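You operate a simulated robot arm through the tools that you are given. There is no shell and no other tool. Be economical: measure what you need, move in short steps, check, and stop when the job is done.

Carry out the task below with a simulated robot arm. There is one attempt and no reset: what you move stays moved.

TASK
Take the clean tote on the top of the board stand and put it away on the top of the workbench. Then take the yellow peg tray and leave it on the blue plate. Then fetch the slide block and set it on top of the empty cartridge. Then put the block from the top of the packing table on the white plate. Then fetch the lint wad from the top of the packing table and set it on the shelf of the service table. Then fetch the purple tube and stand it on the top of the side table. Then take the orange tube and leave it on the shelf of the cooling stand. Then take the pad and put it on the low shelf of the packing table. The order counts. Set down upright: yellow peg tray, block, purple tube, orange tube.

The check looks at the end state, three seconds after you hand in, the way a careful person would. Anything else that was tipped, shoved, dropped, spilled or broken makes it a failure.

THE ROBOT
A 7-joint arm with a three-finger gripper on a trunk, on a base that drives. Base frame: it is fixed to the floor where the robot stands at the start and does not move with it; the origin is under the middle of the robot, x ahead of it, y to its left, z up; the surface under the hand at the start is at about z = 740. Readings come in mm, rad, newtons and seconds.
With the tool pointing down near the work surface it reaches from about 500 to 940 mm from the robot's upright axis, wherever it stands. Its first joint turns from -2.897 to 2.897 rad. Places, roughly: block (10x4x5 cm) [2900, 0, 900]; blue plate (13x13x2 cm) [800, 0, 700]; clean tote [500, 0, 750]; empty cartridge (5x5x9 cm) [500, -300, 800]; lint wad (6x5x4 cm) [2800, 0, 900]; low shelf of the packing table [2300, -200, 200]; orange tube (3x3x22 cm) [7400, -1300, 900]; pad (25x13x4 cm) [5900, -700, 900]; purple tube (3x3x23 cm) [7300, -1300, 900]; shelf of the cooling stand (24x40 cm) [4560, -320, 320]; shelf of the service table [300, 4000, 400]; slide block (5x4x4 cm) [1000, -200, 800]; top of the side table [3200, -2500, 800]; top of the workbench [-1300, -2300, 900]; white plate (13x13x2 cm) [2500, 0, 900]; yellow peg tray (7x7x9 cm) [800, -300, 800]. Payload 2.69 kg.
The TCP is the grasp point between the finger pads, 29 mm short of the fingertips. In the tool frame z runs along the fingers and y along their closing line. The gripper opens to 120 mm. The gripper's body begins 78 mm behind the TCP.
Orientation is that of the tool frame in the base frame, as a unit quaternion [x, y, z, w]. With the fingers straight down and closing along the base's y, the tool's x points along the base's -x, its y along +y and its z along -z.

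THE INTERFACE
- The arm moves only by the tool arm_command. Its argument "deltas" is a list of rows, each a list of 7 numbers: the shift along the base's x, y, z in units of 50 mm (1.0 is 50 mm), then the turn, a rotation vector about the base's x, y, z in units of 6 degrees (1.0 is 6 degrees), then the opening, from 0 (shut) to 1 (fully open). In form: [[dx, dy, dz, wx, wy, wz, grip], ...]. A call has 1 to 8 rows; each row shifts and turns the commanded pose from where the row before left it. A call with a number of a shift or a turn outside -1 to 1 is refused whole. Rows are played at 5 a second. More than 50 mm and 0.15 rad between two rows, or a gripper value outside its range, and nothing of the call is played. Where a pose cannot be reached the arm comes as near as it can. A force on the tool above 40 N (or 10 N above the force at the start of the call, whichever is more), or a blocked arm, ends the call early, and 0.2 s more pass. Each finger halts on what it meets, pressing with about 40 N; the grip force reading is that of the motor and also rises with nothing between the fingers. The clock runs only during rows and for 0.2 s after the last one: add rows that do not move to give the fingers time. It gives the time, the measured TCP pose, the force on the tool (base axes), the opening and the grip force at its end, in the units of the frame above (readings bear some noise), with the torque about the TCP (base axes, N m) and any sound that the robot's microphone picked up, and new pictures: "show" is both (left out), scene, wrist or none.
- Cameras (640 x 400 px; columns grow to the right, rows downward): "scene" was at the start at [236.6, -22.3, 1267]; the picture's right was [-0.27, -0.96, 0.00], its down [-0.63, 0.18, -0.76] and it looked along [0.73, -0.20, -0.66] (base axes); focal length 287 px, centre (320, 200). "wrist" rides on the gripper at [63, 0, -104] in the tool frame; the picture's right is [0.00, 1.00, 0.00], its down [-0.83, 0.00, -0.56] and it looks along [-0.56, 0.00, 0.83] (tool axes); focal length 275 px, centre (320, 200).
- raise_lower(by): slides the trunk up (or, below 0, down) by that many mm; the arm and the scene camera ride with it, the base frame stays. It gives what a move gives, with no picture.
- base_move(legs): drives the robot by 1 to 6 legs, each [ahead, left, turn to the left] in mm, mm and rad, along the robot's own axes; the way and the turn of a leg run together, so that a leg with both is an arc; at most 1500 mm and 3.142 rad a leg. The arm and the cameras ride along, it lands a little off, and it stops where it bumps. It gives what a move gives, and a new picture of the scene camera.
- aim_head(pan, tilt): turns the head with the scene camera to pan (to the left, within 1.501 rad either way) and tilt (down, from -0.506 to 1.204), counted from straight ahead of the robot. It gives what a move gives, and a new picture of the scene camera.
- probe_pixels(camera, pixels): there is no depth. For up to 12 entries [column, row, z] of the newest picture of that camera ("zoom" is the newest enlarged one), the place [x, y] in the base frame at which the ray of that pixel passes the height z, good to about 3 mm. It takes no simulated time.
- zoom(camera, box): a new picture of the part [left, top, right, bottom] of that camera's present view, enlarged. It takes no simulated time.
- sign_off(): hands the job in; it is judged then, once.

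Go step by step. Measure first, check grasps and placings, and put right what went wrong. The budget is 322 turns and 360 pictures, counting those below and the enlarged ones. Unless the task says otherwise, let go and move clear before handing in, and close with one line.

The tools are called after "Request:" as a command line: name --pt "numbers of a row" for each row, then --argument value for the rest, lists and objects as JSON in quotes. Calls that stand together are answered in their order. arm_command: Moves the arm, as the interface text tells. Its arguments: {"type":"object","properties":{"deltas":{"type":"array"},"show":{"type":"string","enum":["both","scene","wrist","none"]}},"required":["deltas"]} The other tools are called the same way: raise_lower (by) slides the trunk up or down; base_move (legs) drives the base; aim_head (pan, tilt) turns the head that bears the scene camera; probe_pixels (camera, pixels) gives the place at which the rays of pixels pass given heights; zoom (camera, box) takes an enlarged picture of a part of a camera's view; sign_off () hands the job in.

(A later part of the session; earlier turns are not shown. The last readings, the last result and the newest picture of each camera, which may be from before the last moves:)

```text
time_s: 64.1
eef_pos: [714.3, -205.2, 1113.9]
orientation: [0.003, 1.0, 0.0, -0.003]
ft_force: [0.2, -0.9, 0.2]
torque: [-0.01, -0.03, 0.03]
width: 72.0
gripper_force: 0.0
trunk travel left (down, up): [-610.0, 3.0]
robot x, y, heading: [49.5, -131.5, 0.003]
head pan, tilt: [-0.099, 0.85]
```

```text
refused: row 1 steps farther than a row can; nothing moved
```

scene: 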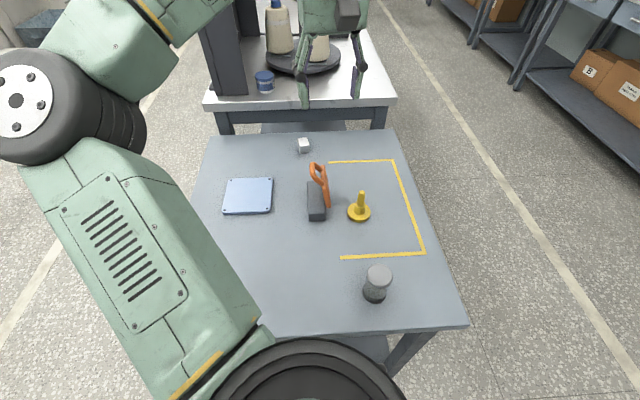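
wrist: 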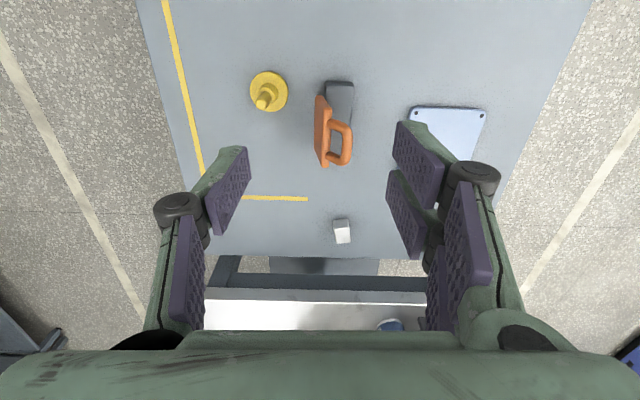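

Request:
arm_command --pt "0.25 -0.55 -0.7 0 0 0 0.5" --pt "0.25 -0.55 -0.7 0 0 0 0.5" --pt "0.24 -0.56 -0.7 0 0 0 0.5" --pt "0 0 -0.9 0 0 0 0.5" --pt "0 0 -0.9 0 0 0 0.5" --pt "0 0 -0.6 0 0 0 0.5" --pt "0 0 0 0 0 0 0.5"

```text
time_s: 65.7
eef_pos: [749.9, -288.4, 887.5]
orientation: [0.002, 1.0, 0.0, -0.003]
ft_force: [-1.5, 0.3, -0.1]
torque: [0.05, 0.01, 0.0]
width: 60.1
gripper_force: 0.0
trunk travel left (down, up): [-610.0, 3.0]
robot x, y, heading: [46.5, -130.8, 0.003]
head pan, tilt: [-0.099, 0.85]
```

scene: 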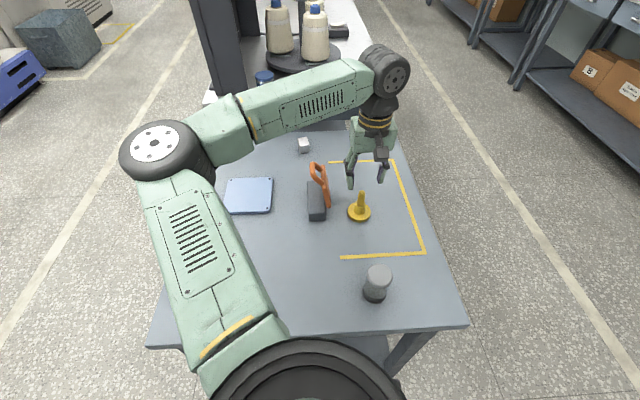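
wrist: 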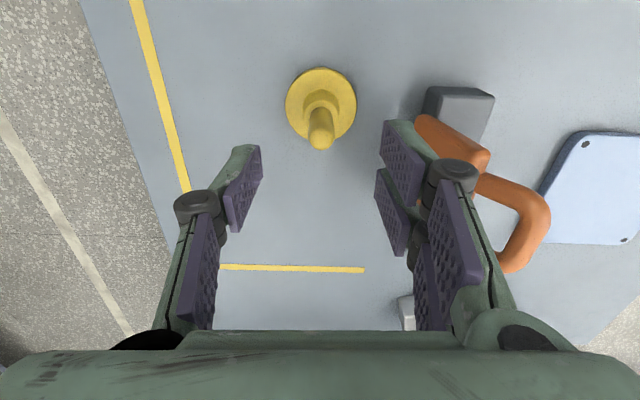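

Request:
probe_pixels --camera "wrist" --pixels '[[321, 142, 828], [321, 103, 745], [316, 104, 742], [465, 180, 800]]'

```text
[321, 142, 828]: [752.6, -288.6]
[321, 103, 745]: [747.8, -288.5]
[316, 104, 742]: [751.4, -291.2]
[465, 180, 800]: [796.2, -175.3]
```

Aligned (752,-289). Descend 80 mm and close.

Request:
arm_command --pt "0.03 0 -0.8 0 0 0 0.5" --pt "0 0 -0.8 0 0 0 0.5" --pt "0 0 0 0 0 0 0" --pt "0 0 0 0 0 0 0" --pt "0 0 0 0 0 0 0" --pt "0 0 0 0 0 0 0" --pt "0 0 0 0 0 0 0"

```text
time_s: 67.3
eef_pos: [749.9, -290.0, 808.2]
orientation: [0.002, 1.0, 0.0, -0.003]
ft_force: [0.1, 0.8, 3.1]
torque: [0.02, -0.07, 0.05]
width: 16.2
gripper_force: 38.9
trunk travel left (down, up): [-610.0, 3.0]
robot x, y, heading: [52.7, -128.9, 0.001]
head pan, tilt: [-0.099, 0.85]
```

scene: 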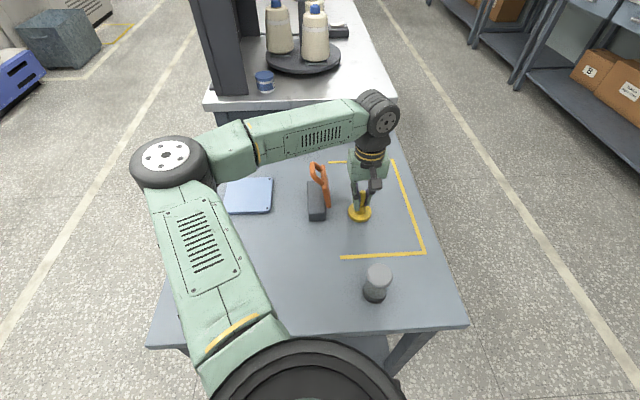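
wrist: 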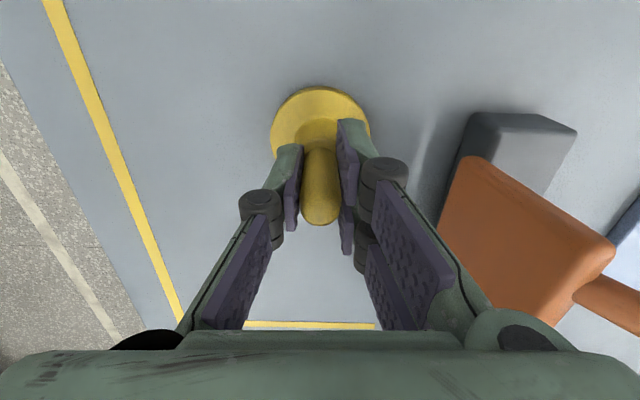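

Stem gripped at 16 mm. Lift, carry over to the plate.

Request:
arm_command --pt "0 0 0.4 0 0 0 0" --pt "0 0 0.9 0 0 0 0" --pt "0 0 0.9 0 0 0 0" --pt "0 0 0.9 0 0 0 0" --pt "0.1 0.9 0 0 0 0 0" --pt "0.25 0.9 0 0 0 0 0" --pt "0.25 0.9 0 0 0 0 0" --pt "0.25 0.9 0 0 0 0 0" --show "none"

Request:
arm_command --pt "0.3 0.9 0 0 0 0 0" --pt "0.25 0.9 0 0 0 0 0" --pt "0.24 0.5 0 0 0 0 0" --pt "0 0 -0.8 0 0 0 0" --pt "0 0 -0.8 0 0 0 0" --pt "0 0 0 0 0 0 0"

```text
time_s: 69.1
eef_pos: [794.9, -106.1, 962.0]
orientation: [0.003, 1.0, -0.001, -0.004]
ft_force: [0.5, -0.1, -0.6]
torque: [0.03, -0.01, -0.03]
width: 16.2
gripper_force: 40.4
trunk travel left (down, up): [-610.0, 3.0]
robot x, y, heading: [49.9, -131.8, -0.0]
head pan, tilt: [-0.099, 0.85]
```

```text
time_s: 70.5
eef_pos: [834.0, 5.9, 884.0]
orientation: [0.002, 1.0, 0.0, -0.002]
ft_force: [0.6, 0.1, -1.1]
torque: [-0.01, -0.02, 0.0]
width: 16.1
gripper_force: 39.9
trunk travel left (down, up): [-610.0, 3.0]
robot x, y, heading: [49.5, -127.2, 0.003]
head pan, tilt: [-0.099, 0.85]
```

scene: 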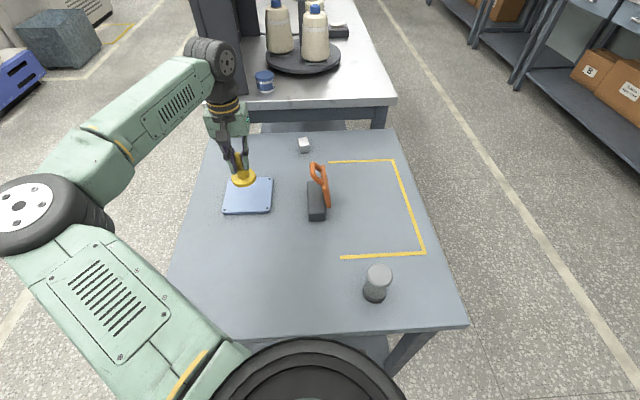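
wrist: 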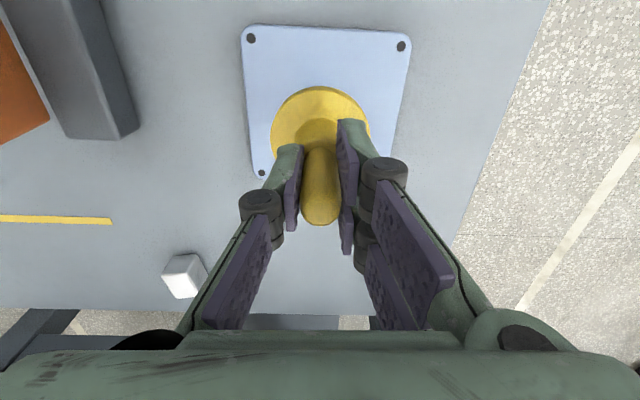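

Request:
probe_pixels --camera "wrist" --pixels '[[251, 37, 757], [402, 45, 757], [262, 172, 757]]'

Request:
arm_command --pt "0 0 -0.5 0 0 0 0" --pt "0 0 -0.4 0 0 0 0" --pt "0 0 -0.1 0 0 0 0" --pt "0 0 0 0 0 0 0" --show "none"

```text
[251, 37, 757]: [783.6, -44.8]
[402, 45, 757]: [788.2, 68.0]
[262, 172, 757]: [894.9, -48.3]
```

```text
time_s: 71.5
eef_pos: [834.2, 6.6, 833.5]
orientation: [0.002, 1.0, 0.001, -0.003]
ft_force: [0.6, -0.1, -0.2]
torque: [-0.02, 0.02, 0.01]
width: 16.1
gripper_force: 40.3
trunk travel left (down, up): [-610.0, 3.0]
robot x, y, heading: [53.1, -127.7, 0.001]
head pan, tilt: [-0.099, 0.85]
```

Hole centres put the plate centre at ≈(839,10); I nudge by (4,3) mm and lower until contact.

Request:
arm_command --pt "0.08 0.06 0 0 0 0 0" --pt "0 0 -0.06 0 0 0 0" --pt "0 0 -0.06 0 0 0 0" --pt "0 0 0 0 0 0 0" --show "none"

Request:
arm_command --pt "0 0 -0.05 0 0 0 0" --pt "0 0 0 0 0 0 0" --show "none"

```text
time_s: 72.5
eef_pos: [839.6, 9.3, 826.2]
orientation: [0.002, 1.0, 0.0, -0.002]
ft_force: [1.4, -0.3, -0.7]
torque: [0.01, -0.01, 0.0]
width: 16.1
gripper_force: 40.3
trunk travel left (down, up): [-610.0, 3.0]
robot x, y, heading: [50.9, -130.1, -0.001]
head pan, tilt: [-0.099, 0.85]
```

```text
time_s: 73.1
eef_pos: [838.7, 9.1, 823.0]
orientation: [0.001, 1.0, 0.001, -0.002]
ft_force: [0.0, 0.1, -1.5]
torque: [-0.01, -0.03, 0.0]
width: 15.9
gripper_force: 39.8
trunk travel left (down, up): [-610.0, 3.0]
robot x, y, heading: [52.6, -133.2, 0.002]
head pan, tilt: [-0.099, 0.85]
```

Request:
arm_command --pt "0 0 -0.05 0 0 0 0" --pt "0 0 -0.03 0 0 0 0" --pt "0 0 -0.03 0 0 0 0" --pt "0 0 0 0 0 0 0" --show "wrist"

```text
time_s: 74.1
eef_pos: [838.5, 7.6, 818.8]
orientation: [0.002, 1.0, 0.0, -0.002]
ft_force: [1.9, 2.2, 11.6]
torque: [0.06, -0.06, 0.02]
width: 16.1
gripper_force: 39.8
trunk travel left (down, up): [-610.0, 3.0]
robot x, y, heading: [51.5, -132.9, 0.001]
head pan, tilt: [-0.099, 0.85]
```

wrist: 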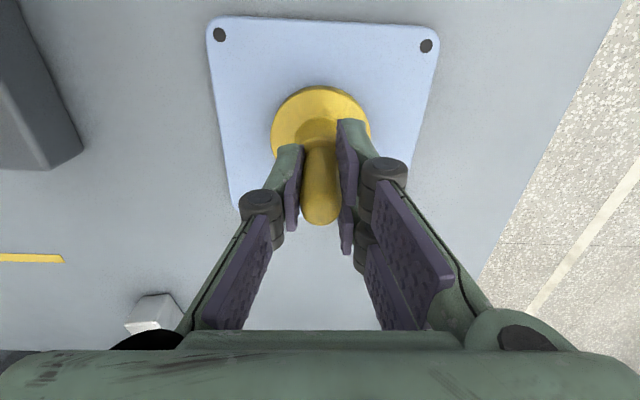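

Contact (12 N). I release and lift clear.

Request:
arm_command --pt "0 0 0.03 0 0 0 0.3" --pt "0 0 0 0 0 0 0.5" --pt "0 0 0 0 0 0 0.5" --pt "0 0 0 0 0 0 0.5" --pt "0 0 0.6 0 0 0 0.5" --pt "0 0 1 0 0 0 0.5" --pt "0 0 1 0 0 0 0.5" --pt "0 0 0.6 0 0 0 0.5"

```text
time_s: 75.9
eef_pos: [839.7, 10.2, 979.4]
orientation: [0.002, 1.0, -0.001, -0.004]
ft_force: [-0.2, 0.0, 0.7]
torque: [0.01, -0.01, 0.01]
width: 60.0
gripper_force: 0.0
trunk travel left (down, up): [-610.0, 3.0]
robot x, y, heading: [50.5, -132.9, 0.002]
head pan, tilt: [-0.099, 0.85]
```

scene: 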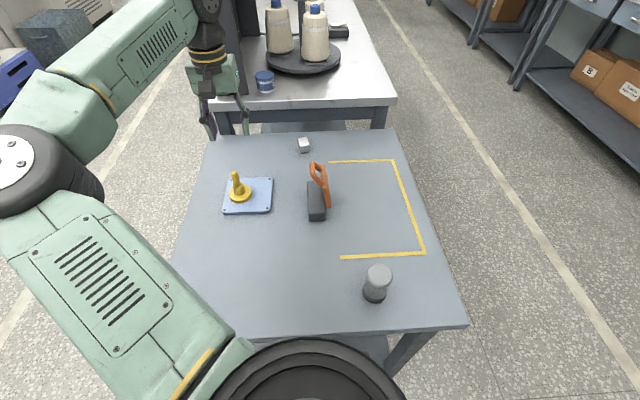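
wrist: 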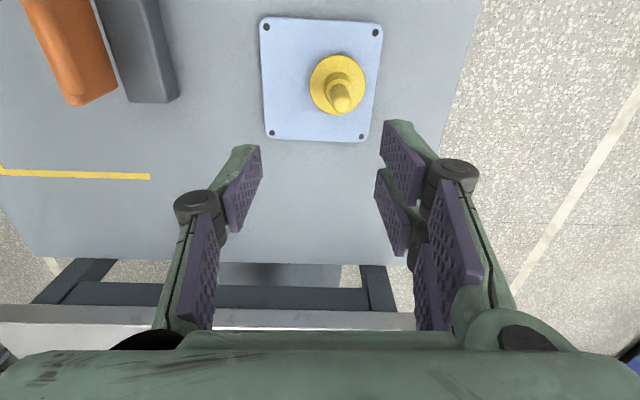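

The tray stands on the plate. The slide block (≈1023,-158) is too far from here, so I go round to the stand's right side (robot at ≈(760,-850) facing +y), from where block and cartridge are both in reach.

Request:
base_move --legs '[[-300, 0, 0], [0, -720, 0], [0, 0, 1.571], [0, -1000, 0]]'

Request:
aim_head --pan 0.0 --tilt 0.75

```text
time_s: 95.4
eef_pos: [621.8, -52.5, 980.6]
orientation: [-0.705, 0.71, -0.002, -0.002]
ft_force: [-0.6, -0.2, -0.2]
torque: [0.02, -0.02, 0.01]
width: 60.1
gripper_force: 0.0
trunk travel left (down, up): [-610.0, 3.0]
robot x, y, heading: [762.0, -841.6, 1.576]
head pan, tilt: [-0.099, 0.85]
```

scene: 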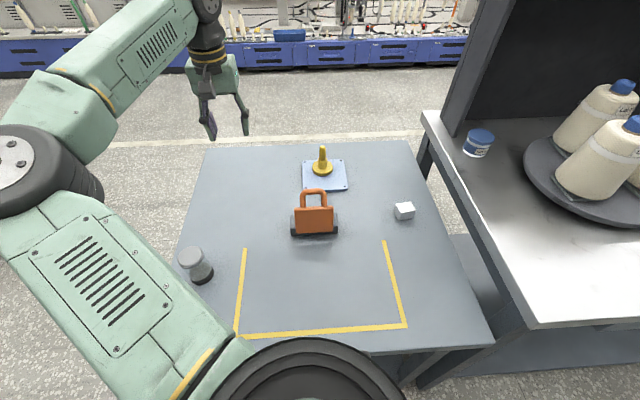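

```text
time_s: 96.0
eef_pos: [621.0, -54.2, 979.5]
orientation: [-0.704, 0.71, -0.002, -0.001]
ft_force: [0.4, -0.2, 0.4]
torque: [0.0, -0.01, 0.02]
width: 59.9
gripper_force: 0.1
trunk travel left (down, up): [-610.0, 3.0]
robot x, y, heading: [761.1, -841.9, 1.568]
head pan, tilt: [0.0, 0.75]
```

scene: 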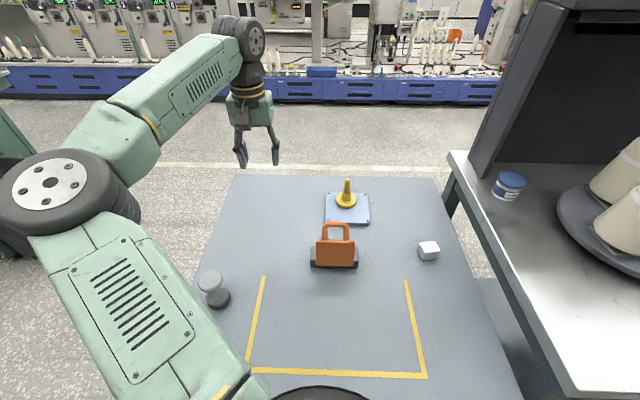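

Request:
zoom --camera "scene" --box '[390, 220, 470, 280]'

Request:
zoom --camera "scene" --box '[180, 250, 260, 320]'

Request:
probe_pixels --camera "scene" --pixels '[[418, 245, 780], [428, 259, 740], [437, 257, 740], [429, 246, 780], [208, 281, 830], [218, 300, 740], [335, 222, 850]]'

```text
6.67 times, centred on (430, 250) of scene
```

zoom: 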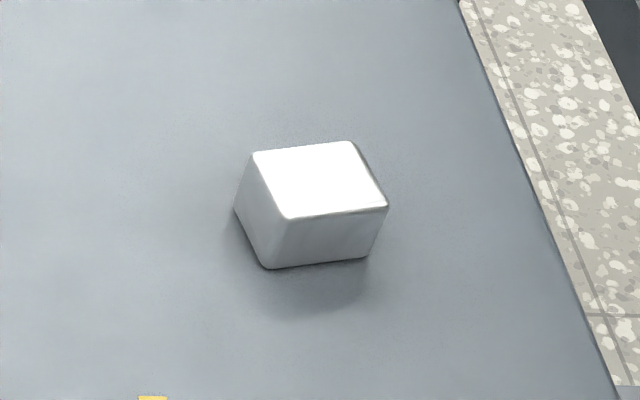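

```text
5.71 times, centred on (220, 285) of scene
```

zoom: 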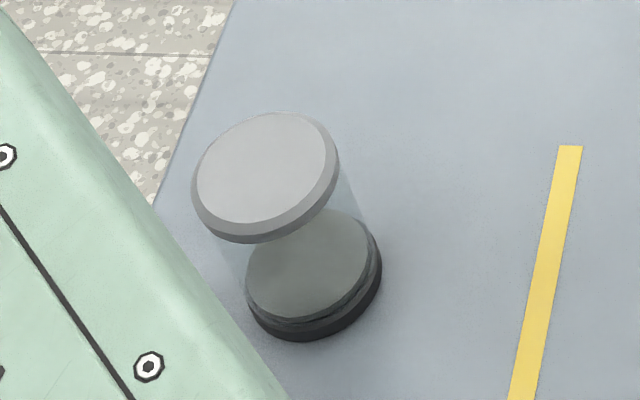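

```text
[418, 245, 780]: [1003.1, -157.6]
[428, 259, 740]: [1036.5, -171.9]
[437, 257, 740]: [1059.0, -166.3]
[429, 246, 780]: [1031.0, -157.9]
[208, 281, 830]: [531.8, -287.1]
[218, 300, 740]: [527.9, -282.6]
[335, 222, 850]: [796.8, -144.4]
```

Request:
probe_pixels --camera "scene" --pixels '[[420.1, 242.8, 780], [434.8, 241.3, 780], [440.2, 251, 780], [425.8, 252.7, 780], [422, 260, 740], [437.2, 258.7, 740], [425.8, 252.7, 777], [440.2, 251, 775]]'

Request:
probe_pixels --camera "zoom" --pixels '[[262, 168, 830], [262, 168, 825], [195, 180, 828], [330, 150, 828], [275, 115, 828], [248, 223, 828], [318, 280, 745], [250, 290, 745], [380, 265, 745], [300, 338, 740]]'

```text
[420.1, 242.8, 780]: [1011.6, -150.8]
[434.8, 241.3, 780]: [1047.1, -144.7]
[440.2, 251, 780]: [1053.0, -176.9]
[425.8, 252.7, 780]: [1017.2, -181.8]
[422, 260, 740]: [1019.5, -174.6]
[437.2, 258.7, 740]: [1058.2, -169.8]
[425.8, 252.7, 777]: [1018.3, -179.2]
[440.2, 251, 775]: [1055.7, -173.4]
```

```text
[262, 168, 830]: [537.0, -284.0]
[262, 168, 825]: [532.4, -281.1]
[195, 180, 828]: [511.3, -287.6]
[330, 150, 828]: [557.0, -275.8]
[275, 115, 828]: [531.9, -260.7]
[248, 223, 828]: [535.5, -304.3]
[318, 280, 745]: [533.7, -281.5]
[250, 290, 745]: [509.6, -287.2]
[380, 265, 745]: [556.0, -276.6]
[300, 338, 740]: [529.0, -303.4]
```

Block centre ≈(1034,-158), top ≈774, turned ≈+9°; cartridge top centre ≈(534,-283) at z≈828. I move above the block with the gripper turned 9°.

Request:
arm_command --pt "0.9 -0.1 0 0 0 0 0.6" --pt "0.92 -0.23 0 0 0 0 0.6" --pt "0.92 -0.23 0 0 0 0 0.6" --pt "0.92 -0.25 0 0 0 0.3 0.6" --pt "0.92 -0.25 0 0 0 0.3 0.6" --pt "0.92 -0.25 0 0 0 0.3 0.6" --pt "0.92 -0.25 0 0 0 0.3 0.6" --pt "0.92 -0.25 0 0 0 0.3 0.6" --show "none"

Request:
arm_command --pt "0.92 -0.27 -0.2 0 0 0 0.6" --pt "0 0 -0.8 0 0 0 0.6" --pt "0 0 -0.8 0 0 0 0.6" --pt "0 0 0 0 0 0 0.6"

```text
time_s: 97.8
eef_pos: [988.4, -144.1, 981.3]
orientation: [0.758, -0.652, 0.002, 0.002]
ft_force: [-0.1, -0.2, 0.1]
torque: [-0.01, 0.0, 0.01]
width: 72.0
gripper_force: 0.0
trunk travel left (down, up): [-610.0, 3.0]
robot x, y, heading: [763.1, -843.4, 1.569]
head pan, tilt: [0.0, 0.75]
```

```text
time_s: 98.8
eef_pos: [1034.3, -156.3, 890.7]
orientation: [0.758, -0.653, 0.002, 0.001]
ft_force: [0.9, 0.3, -0.2]
torque: [0.03, 0.0, 0.01]
width: 72.1
gripper_force: 0.1
trunk travel left (down, up): [-610.0, 3.0]
robot x, y, heading: [757.6, -843.5, 1.569]
head pan, tilt: [0.0, 0.75]
```

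scene: 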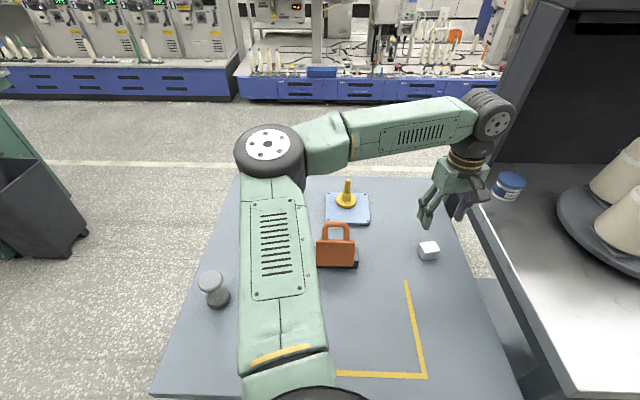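
wrist: 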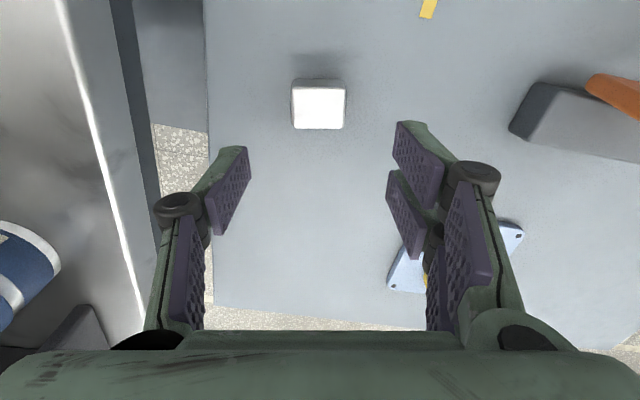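

Request:
probe_pixels --camera "wrist" --pixels '[[319, 107, 774], [292, 127, 774], [345, 128, 774], [293, 88, 774], [346, 88, 774]]'

```text
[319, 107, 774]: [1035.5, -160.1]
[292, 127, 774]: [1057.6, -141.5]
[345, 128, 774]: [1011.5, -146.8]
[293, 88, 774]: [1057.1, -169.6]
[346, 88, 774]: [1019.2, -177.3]
```

Request:
arm_command --pt "0.02 -0.06 -0.7 0 0 0 0.6" --pt "0 0 -0.8 0 0 0 0.6" --pt "0 0 -0.72 0 0 0 0.6" --pt "0 0 0 0 0 0 0.6" --pt "0 0 0 0 0 0 0.2" --pt "0 0 0 0 0 0 0" --pt "0 0 0 0 0 0 0" --pt "0 0 0 0 0 0 0"

```text
time_s: 100.6
eef_pos: [1034.5, -162.2, 778.3]
orientation: [0.758, -0.653, 0.002, 0.002]
ft_force: [-0.8, 0.2, 0.2]
torque: [0.03, 0.0, 0.01]
width: 43.6
gripper_force: 36.3
trunk travel left (down, up): [-610.0, 3.0]
robot x, y, heading: [757.8, -843.3, 1.566]
head pan, tilt: [0.0, 0.75]
```

scene: 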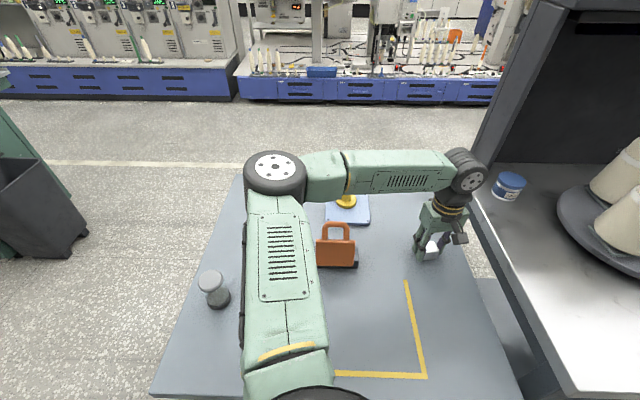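
wrist: 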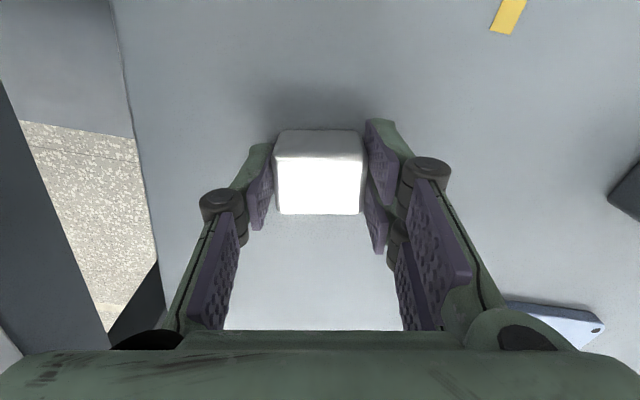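

Block held (43.6 mm). Lift and carry toward the cartridge at (534,-283).

Request:
arm_command --pt "0 0 0.4 0 0 0 0" --pt "0 0 0.9 0 0 0 0" --pt "0 0 0.9 0 0 0 0" --pt "0 0 0.9 0 0 0 0" --pt "0 0 0.5 0 0 0 0" --pt "-0.9 -0.2 0 0 0 -0.2 0" --pt "-0.9 -0.2 0 0 0 -0.2 0" --pt "-0.9 -0.2 0 0 0 -0.2 0" --show "none"

Request:
arm_command --pt "-0.9 -0.25 0 0 0 -0.2 0" --pt "-0.9 -0.25 0 0 0 -0.2 0" --pt "-0.9 -0.25 0 0 0 -0.2 0" --pt "-0.92 -0.25 0 0 0 -0.2 0" --pt "-0.92 -0.25 0 0 0 -0.1 0" --pt "-0.92 -0.2 0 0 0 0 0" --pt "-0.92 -0.2 0 0 0 0 0" --pt "0 0 0 0 0 0 0" --show "none"

Request:
arm_command --pt "-0.92 -0.16 0 0 0 0 0" --pt "0 0 0 0 0 0 0"

```text
time_s: 102.4
eef_pos: [898.9, -191.0, 957.5]
orientation: [0.737, -0.676, 0.003, 0.002]
ft_force: [1.2, -0.1, -1.2]
torque: [0.01, 0.03, 0.04]
width: 43.5
gripper_force: 39.4
trunk travel left (down, up): [-610.0, 3.0]
robot x, y, heading: [761.1, -838.0, 1.569]
head pan, tilt: [0.0, 0.75]
```

```text
time_s: 104.2
eef_pos: [580.3, -270.3, 959.9]
orientation: [-0.704, 0.71, -0.002, -0.002]
ft_force: [0.5, 0.0, -0.9]
torque: [0.0, 0.04, -0.02]
width: 43.3
gripper_force: 39.9
trunk travel left (down, up): [-610.0, 3.0]
robot x, y, heading: [758.1, -840.8, 1.568]
head pan, tilt: [0.0, 0.75]
```

```text
time_s: 104.8
eef_pos: [535.5, -278.4, 958.6]
orientation: [-0.704, 0.71, -0.001, -0.001]
ft_force: [0.0, -0.5, -1.6]
torque: [0.01, 0.02, 0.01]
width: 43.0
gripper_force: 40.2
trunk travel left (down, up): [-610.0, 3.0]
robot x, y, heading: [758.8, -839.3, 1.568]
head pan, tilt: [0.0, 0.75]
```

scene: 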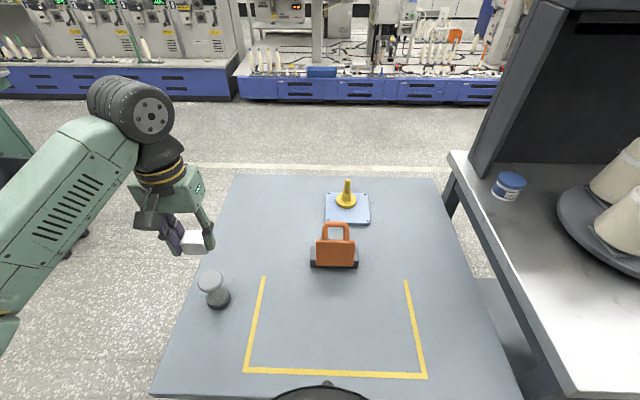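
wrist: 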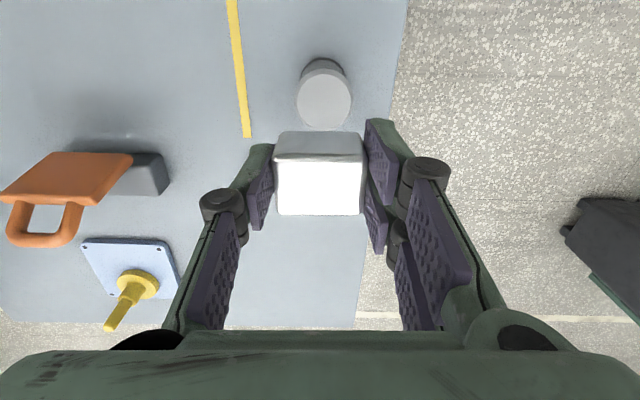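

Request:
probe_pixels --camera "wrist" --pixels '[[324, 101, 828], [297, 101, 828], [351, 101, 828], [324, 129, 828], [324, 73, 828]]'

Request:
zoom --camera "wrist" --box '[240, 40, 400, 240]'

```text
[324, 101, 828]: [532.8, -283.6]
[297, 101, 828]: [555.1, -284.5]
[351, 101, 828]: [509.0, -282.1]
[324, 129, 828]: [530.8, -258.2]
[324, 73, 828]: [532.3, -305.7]
```

```text
2.00 times, centred on (320, 140) of wrist
```

zoom: 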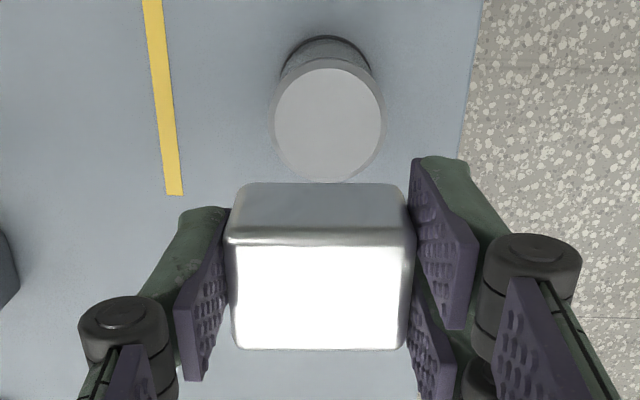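

Request:
probe_pixels --camera "wrist" --pixels '[[319, 163, 954], [319, 214, 954], [319, 133, 921]]'

```text
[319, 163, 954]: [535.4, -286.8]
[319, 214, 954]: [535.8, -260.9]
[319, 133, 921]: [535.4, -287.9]
```

Block centre sits ~6 mm to +y of the TCP; I correct by (-3,-9.5) mm and lower near the cartridge top.

Request:
arm_command --pt "-0.06 -0.19 0 0 0 0 0" --pt "0 0 -0.7 0 0 0 0" --pt "0 0 -0.7 0 0 0 0" --pt "0 0 -0.24 0 0 0 0" --pt "0 0 0 0 0 0 0"

```text
time_s: 106.0
eef_pos: [532.4, -289.0, 876.8]
orientation: [-0.705, 0.709, -0.003, -0.002]
ft_force: [0.5, -0.3, -0.8]
torque: [-0.04, -0.01, 0.02]
width: 43.1
gripper_force: 40.5
trunk travel left (down, up): [-610.0, 3.0]
robot x, y, heading: [758.8, -843.6, 1.569]
head pan, tilt: [0.0, 0.75]
```

scene: 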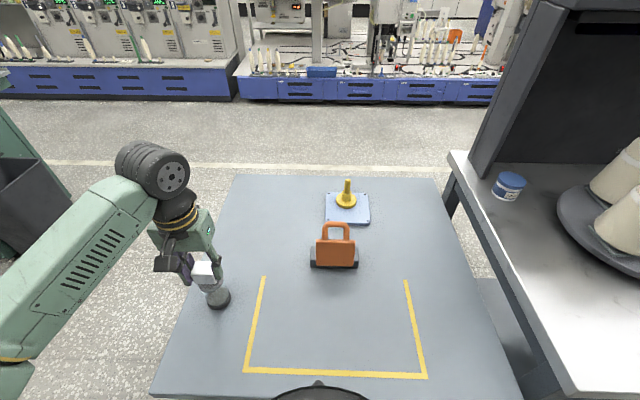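
wrist: 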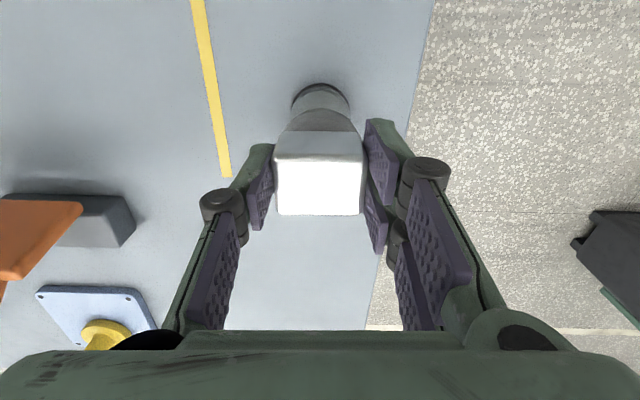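

Request:
arm_command --pt "0 0 -0.08 0 0 0 0" --pt "0 0 -0.06 0 0 0 0" --pt "0 0 0 0 0 0 0" --show "none"

Request:
arm_command --pt "0 0 -0.04 0 0 0 0" --pt "0 0 0 0 0 0 0" --show "none"

```text
time_s: 106.8
eef_pos: [532.5, -287.5, 869.3]
orientation: [-0.705, 0.709, -0.003, -0.002]
ft_force: [-0.6, 0.3, -0.6]
torque: [0.0, 0.01, -0.01]
width: 43.4
gripper_force: 39.8
trunk travel left (down, up): [-610.0, 3.0]
robot x, y, heading: [758.8, -842.3, 1.568]
head pan, tilt: [0.0, 0.75]
```

```text
time_s: 107.4
eef_pos: [532.8, -288.5, 867.3]
orientation: [-0.705, 0.71, -0.002, -0.002]
ft_force: [0.2, 0.1, -1.4]
torque: [0.01, -0.02, 0.0]
width: 43.0
gripper_force: 40.0
trunk travel left (down, up): [-610.0, 3.0]
robot x, y, heading: [759.4, -842.2, 1.569]
head pan, tilt: [0.0, 0.75]
```

Request:
arm_command --pt "0 0 -0.04 0 0 0 0" --pt "0 0 0 0 0 0 0" --show "none"

Request:
arm_command --pt "0 0 -0.04 0 0 0 0" --pt "0 0 0 0 0 0 0" --show "none"

```text
time_s: 108.0
eef_pos: [532.3, -289.0, 865.0]
orientation: [-0.705, 0.71, -0.002, -0.003]
ft_force: [0.3, 1.5, -1.2]
torque: [0.01, -0.02, 0.04]
width: 43.4
gripper_force: 39.7
trunk travel left (down, up): [-610.0, 3.0]
robot x, y, heading: [758.4, -842.2, 1.562]
head pan, tilt: [0.0, 0.75]
```

```text
time_s: 108.6
eef_pos: [533.2, -287.9, 863.6]
orientation: [-0.705, 0.709, -0.002, -0.002]
ft_force: [0.2, 0.0, -0.9]
torque: [-0.01, -0.02, -0.02]
width: 43.2
gripper_force: 40.3
trunk travel left (down, up): [-610.0, 3.0]
robot x, y, heading: [760.3, -838.7, 1.569]
head pan, tilt: [0.0, 0.75]
```

Request:
arm_command --pt "0 0 -0.04 0 0 0 0" --pt "0 0 -0.02 0 0 0 0" --pt "0 0 0 0 0 0 0" --show "none"

Request:
zoom --camera "scene" --box '[160, 230, 260, 320]'

```text
time_s: 109.4
eef_pos: [532.5, -288.5, 862.6]
orientation: [-0.704, 0.71, 0.0, -0.002]
ft_force: [1.8, 1.7, 28.9]
torque: [0.28, -0.02, -0.05]
width: 43.5
gripper_force: 39.6
trunk travel left (down, up): [-610.0, 3.0]
robot x, y, heading: [760.6, -841.7, 1.571]
head pan, tilt: [0.0, 0.75]
```

```text
4.44 times, centred on (210, 275) of scene
```

zoom: 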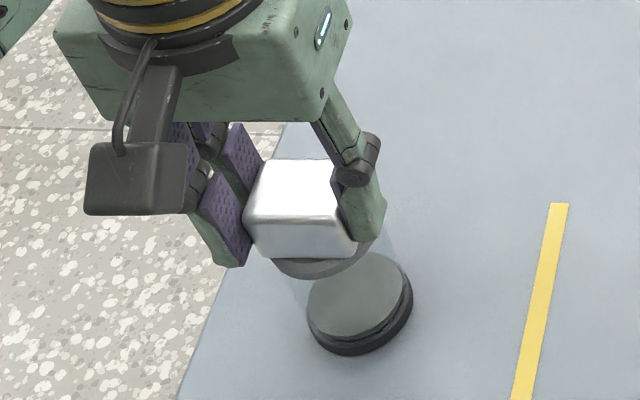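

Contact at 29 N; I ease up 1 mm, release slowly and lift.

Request:
arm_command --pt "0 0 0.025 0 0 0 0" --pt "0 0 0 0 0 0 0.4" --pt "0 0 0 0 0 0 0.5" --pt "0 0 0 0 0 0 0.6" --pt "0 0 0 0 0 0 0.6" --pt "0 0 0.4 0 0 0 0.6" --pt "0 0 0.8 0 0 0 0.6" --pt "0 0 0.9 0 0 0 0.6"

Request:
zoom --camera "scene" --box '[160, 230, 260, 320]'

```text
time_s: 111.2
eef_pos: [534.0, -288.0, 965.4]
orientation: [-0.704, 0.71, -0.002, -0.002]
ft_force: [-1.3, 0.0, 0.1]
torque: [-0.01, -0.02, -0.01]
width: 72.0
gripper_force: 0.1
trunk travel left (down, up): [-610.0, 3.0]
robot x, y, heading: [760.5, -841.0, 1.569]
head pan, tilt: [0.0, 0.75]
```

scene: 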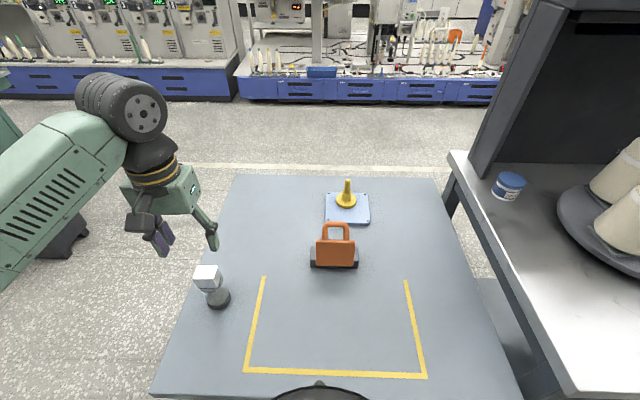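
wrist: 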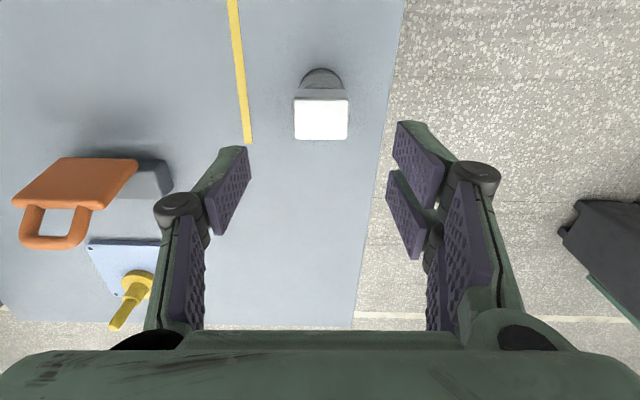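

```text
4.44 times, centred on (210, 275) of scene
```

zoom: 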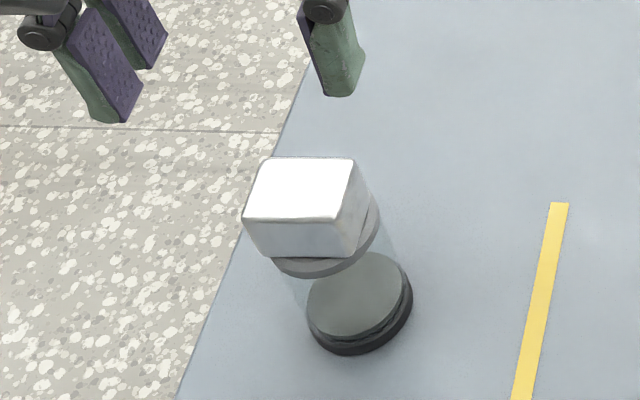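

Slide block rests on the cartridge. Now toward the packing table: I raise the arm, back off, and strafe along the aisle to x≈2500, then look.

Request:
arm_command --pt "0.5 0 0.8 0 0 0 0.6" --pt "0.5 0 0.8 0 0 0 0.6" --pt "0.5 0 0.8 0 0 0 0.6" --pt "0.9 0 0 0 0 0 0.6" --pt "0.9 0 0 0 0 0 0.6" --pt "0.9 0 0 0 0 0 0.6" --show "none"

Request:
base_move --legs '[[-480, 0, 0], [0, -1400, 0]]'

Request:
aim_head --pan -0.3 --tilt 0.4

```text
time_s: 112.6
eef_pos: [743.1, -290.0, 1087.9]
orientation: [-0.704, 0.71, -0.002, -0.001]
ft_force: [0.2, -1.3, 0.6]
torque: [0.01, -0.01, 0.01]
width: 72.2
gripper_force: 0.2
trunk travel left (down, up): [-610.0, 3.0]
robot x, y, heading: [760.1, -839.1, 1.57]
head pan, tilt: [0.0, 0.75]
```

```text
time_s: 126.0
eef_pos: [2128.1, -765.4, 1087.3]
orientation: [-0.706, 0.708, -0.002, -0.002]
ft_force: [-0.3, 0.4, 1.4]
torque: [0.01, 0.0, -0.01]
width: 71.7
gripper_force: 0.0
trunk travel left (down, up): [-610.0, 3.0]
robot x, y, heading: [2143.9, -1317.6, 1.573]
head pan, tilt: [0.0, 0.75]
```

scene: 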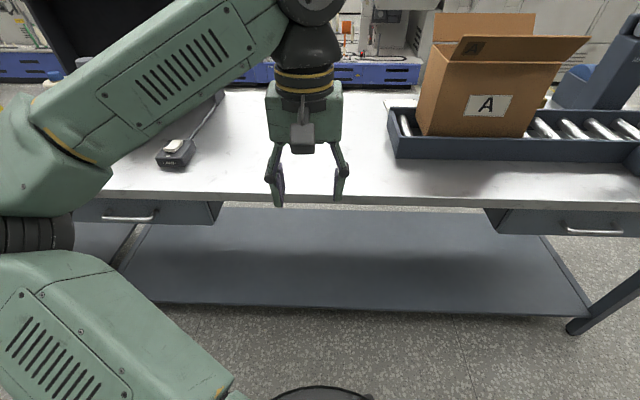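

```text
time_s: 126.9
eef_pos: [2128.6, -764.0, 1087.3]
orientation: [-0.706, 0.708, -0.002, -0.002]
ft_force: [0.1, 0.3, 0.8]
torque: [-0.04, 0.0, 0.0]
width: 71.9
gripper_force: 0.1
trunk travel left (down, up): [-610.0, 3.0]
robot x, y, heading: [2148.1, -1318.8, 1.574]
head pan, tilt: [-0.3, 0.4]
```

scene: 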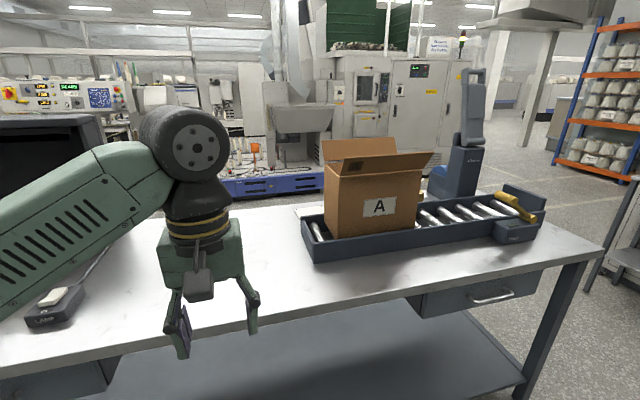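

Request:
zoom --camera "scene" --box '[240, 60, 600, 300]'

Request:
probe_pixels --camera "scene" --pixels '[[603, 255, 880], [300, 320, 880], [312, 212, 880], [310, 262, 880], [545, 210, 950], [470, 190, 880], [250, 200, 880], [525, 395, 0], [300, 330, 850]]'

```text
1.67 times, centred on (420, 180) of scene
```

zoom: 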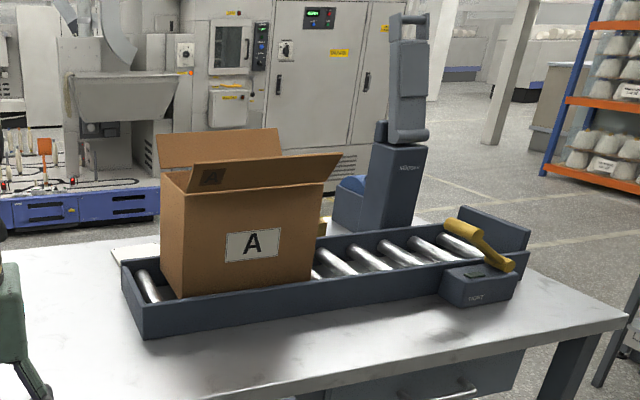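

```text
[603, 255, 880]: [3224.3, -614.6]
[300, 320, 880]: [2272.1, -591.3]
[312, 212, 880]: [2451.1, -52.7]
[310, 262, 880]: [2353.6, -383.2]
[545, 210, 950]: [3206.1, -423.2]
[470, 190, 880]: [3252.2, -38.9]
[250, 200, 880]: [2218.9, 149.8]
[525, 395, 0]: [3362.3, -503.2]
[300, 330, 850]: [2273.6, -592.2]
```

The white plate corner peeks out behind the box; the small things lie behind the conveyor, so I need the far (+y) side. I look toward +x for a passage.

Request:
aim_head --pan -1.1 --tilt 0.3

Request:
aim_head --pan 0.9 --tilt 0.3

```text
time_s: 128.0
eef_pos: [2129.2, -765.1, 1087.6]
orientation: [-0.706, 0.708, -0.002, -0.002]
ft_force: [0.6, 0.0, 0.3]
torque: [0.04, -0.02, 0.0]
width: 71.8
gripper_force: 0.0
trunk travel left (down, up): [-610.0, 3.0]
robot x, y, heading: [2148.6, -1314.6, 1.574]
head pan, tilt: [-1.1, 0.3]
```

scene: 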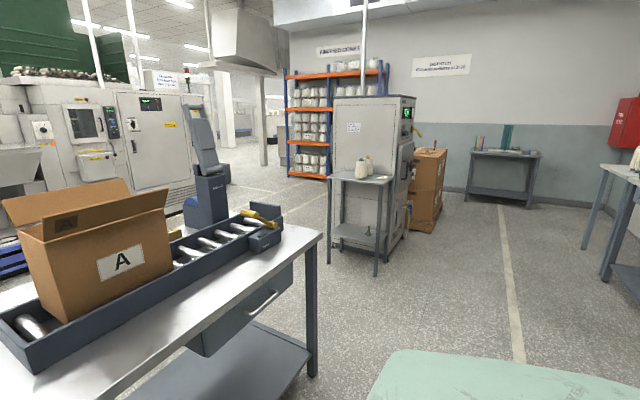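

```text
time_s: 129.9
eef_pos: [2128.6, -764.7, 1087.6]
orientation: [-0.706, 0.708, -0.002, -0.002]
ft_force: [0.5, -0.2, -0.6]
torque: [-0.03, 0.02, 0.01]
width: 71.9
gripper_force: 0.0
trunk travel left (down, up): [-610.0, 3.0]
robot x, y, heading: [2146.6, -1318.6, 1.576]
head pan, tilt: [0.901, 0.3]
```

scene: 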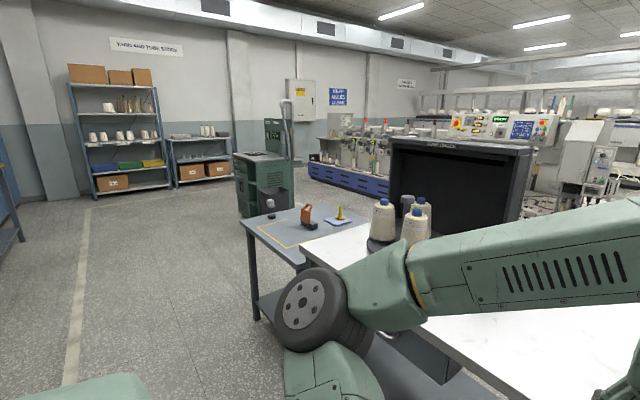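

A wide passage lies at x≈3800 between packing table and the cooling stand. I drive through it.

Request:
base_move --legs '[[0, -1480, 0], [0, -150, 0], [700, 0, 0]]'

Request:
aim_head --pan 0.7 --tilt 0.4

Request:
aim_head --pan 0.0 --tilt 0.4

```text
time_s: 146.4
eef_pos: [3767.3, -84.4, 1086.4]
orientation: [-0.705, 0.709, -0.002, -0.003]
ft_force: [0.2, 0.6, 0.4]
torque: [0.01, 0.0, 0.02]
width: 72.0
gripper_force: 0.0
trunk travel left (down, up): [-610.0, 3.0]
robot x, y, heading: [3785.8, -639.9, 1.57]
head pan, tilt: [0.901, 0.3]
```

scene: 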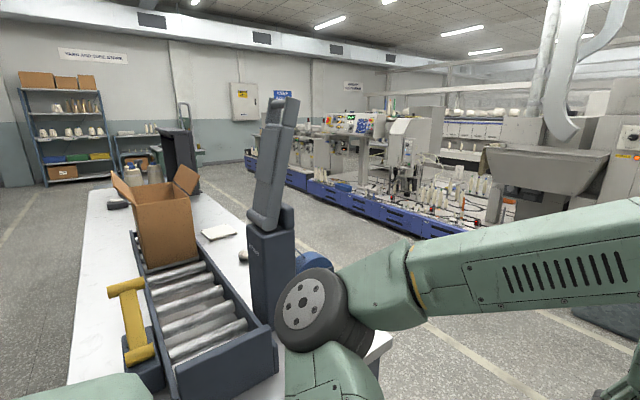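

```text
time_s: 147.1
eef_pos: [3766.6, -83.4, 1086.3]
orientation: [-0.705, 0.709, -0.002, -0.003]
ft_force: [-0.3, 0.2, 0.6]
torque: [-0.03, -0.02, 0.02]
width: 71.8
gripper_force: 0.0
trunk travel left (down, up): [-610.0, 3.0]
robot x, y, heading: [3780.5, -634.3, 1.574]
head pan, tilt: [0.7, 0.4]
```

scene: 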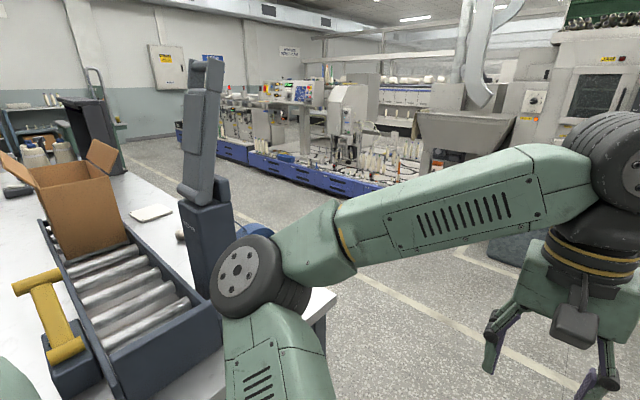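

```text
time_s: 148.2
eef_pos: [3766.6, -83.4, 1087.0]
orientation: [-0.705, 0.71, -0.002, -0.002]
ft_force: [-0.4, -0.3, -0.5]
torque: [-0.02, 0.02, 0.02]
width: 72.0
gripper_force: 0.0
trunk travel left (down, up): [-610.0, 3.0]
robot x, y, heading: [3784.5, -634.7, 1.568]
head pan, tilt: [0.0, 0.4]
```

scene: 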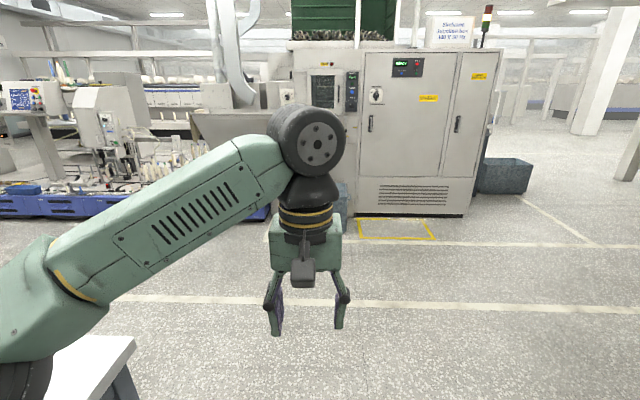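

Open floor to y≈2000. I go on to y≈850, turn left and drive along the table's back side.

Request:
base_move --legs '[[1450, 0, 0], [0, 0, 1.571], [700, 0, 0]]'

Request:
aim_head --pan 0.7 --tilt 0.5

```text
time_s: 162.8
eef_pos: [2542.5, 794.9, 1086.8]
orientation: [1.0, 0.001, 0.003, 0.0]
ft_force: [-1.0, -0.2, 0.0]
torque: [-0.03, -0.03, 0.0]
width: 72.2
gripper_force: 0.0
trunk travel left (down, up): [-610.0, 3.0]
robot x, y, heading: [3095.2, 815.5, -3.134]
head pan, tilt: [0.0, 0.4]
```

scene: 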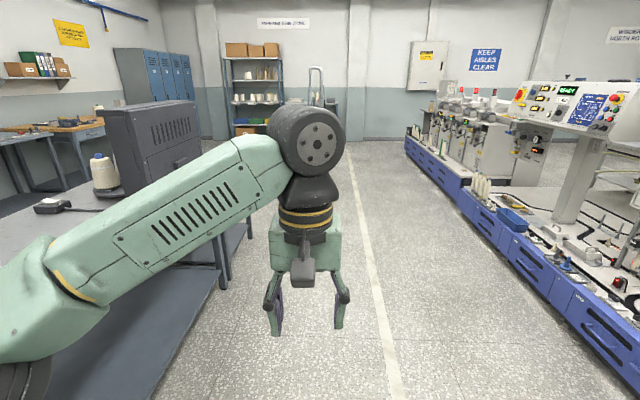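

```text
time_s: 163.9
eef_pos: [2542.7, 795.9, 1088.4]
orientation: [1.0, 0.001, 0.003, 0.0]
ft_force: [-0.3, 0.2, -0.3]
torque: [-0.03, 0.0, -0.01]
width: 71.6
gripper_force: 0.1
trunk travel left (down, up): [-610.0, 3.0]
robot x, y, heading: [3094.9, 816.0, -3.132]
head pan, tilt: [0.7, 0.499]
```

scene: 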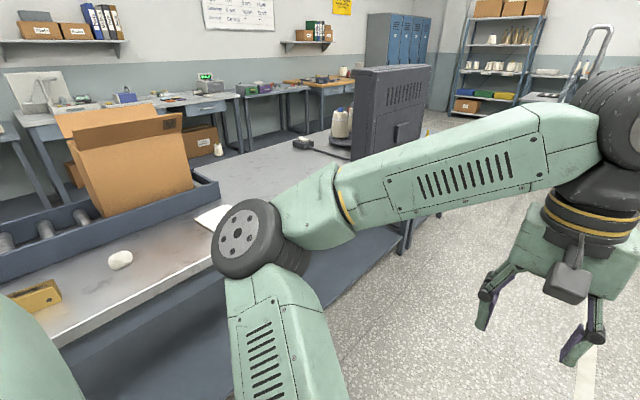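

Lint wad (120,260) and brass block (35,297) are on this side. I drive to x≈2700 and turn to face the table.

Request:
base_move --legs '[[400, 0, 0], [0, 0, 1.565]]'

Request:
aim_head --pan 0.0 --tilt 0.7

```text
time_s: 170.3
eef_pos: [2735.8, 259.6, 1086.6]
orientation: [0.702, 0.713, 0.002, -0.002]
ft_force: [0.0, -0.3, 0.4]
torque: [0.0, -0.01, 0.01]
width: 72.0
gripper_force: 0.0
trunk travel left (down, up): [-610.0, 3.0]
robot x, y, heading: [2707.0, 811.5, -1.548]
head pan, tilt: [0.7, 0.499]
```

scene: 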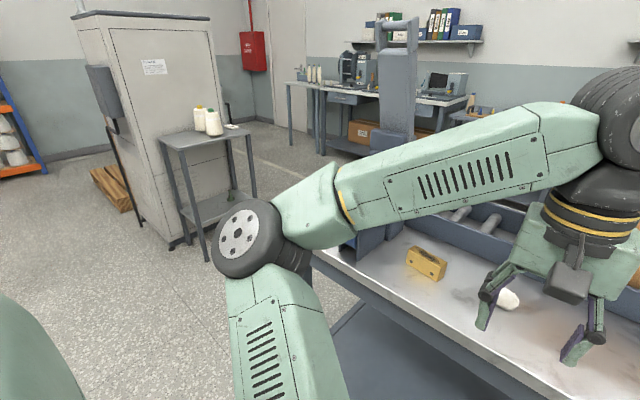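

```text
time_s: 171.3
eef_pos: [2734.3, 258.9, 1088.0]
orientation: [0.701, 0.713, 0.002, -0.003]
ft_force: [0.1, 0.1, -0.4]
torque: [-0.01, 0.01, 0.01]
width: 72.0
gripper_force: 0.1
trunk travel left (down, up): [-610.0, 3.0]
robot x, y, heading: [2705.2, 814.6, -1.552]
head pan, tilt: [0.0, 0.7]
```

scene: 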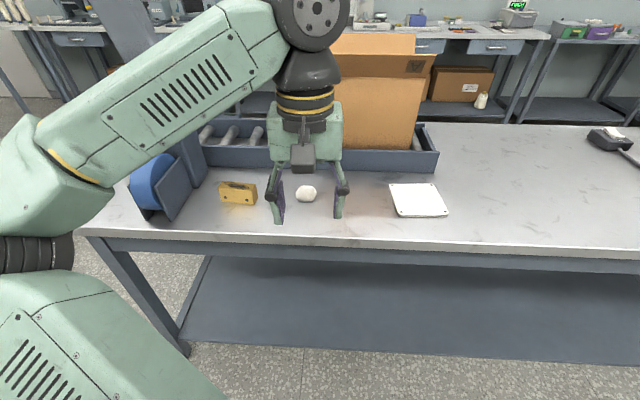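

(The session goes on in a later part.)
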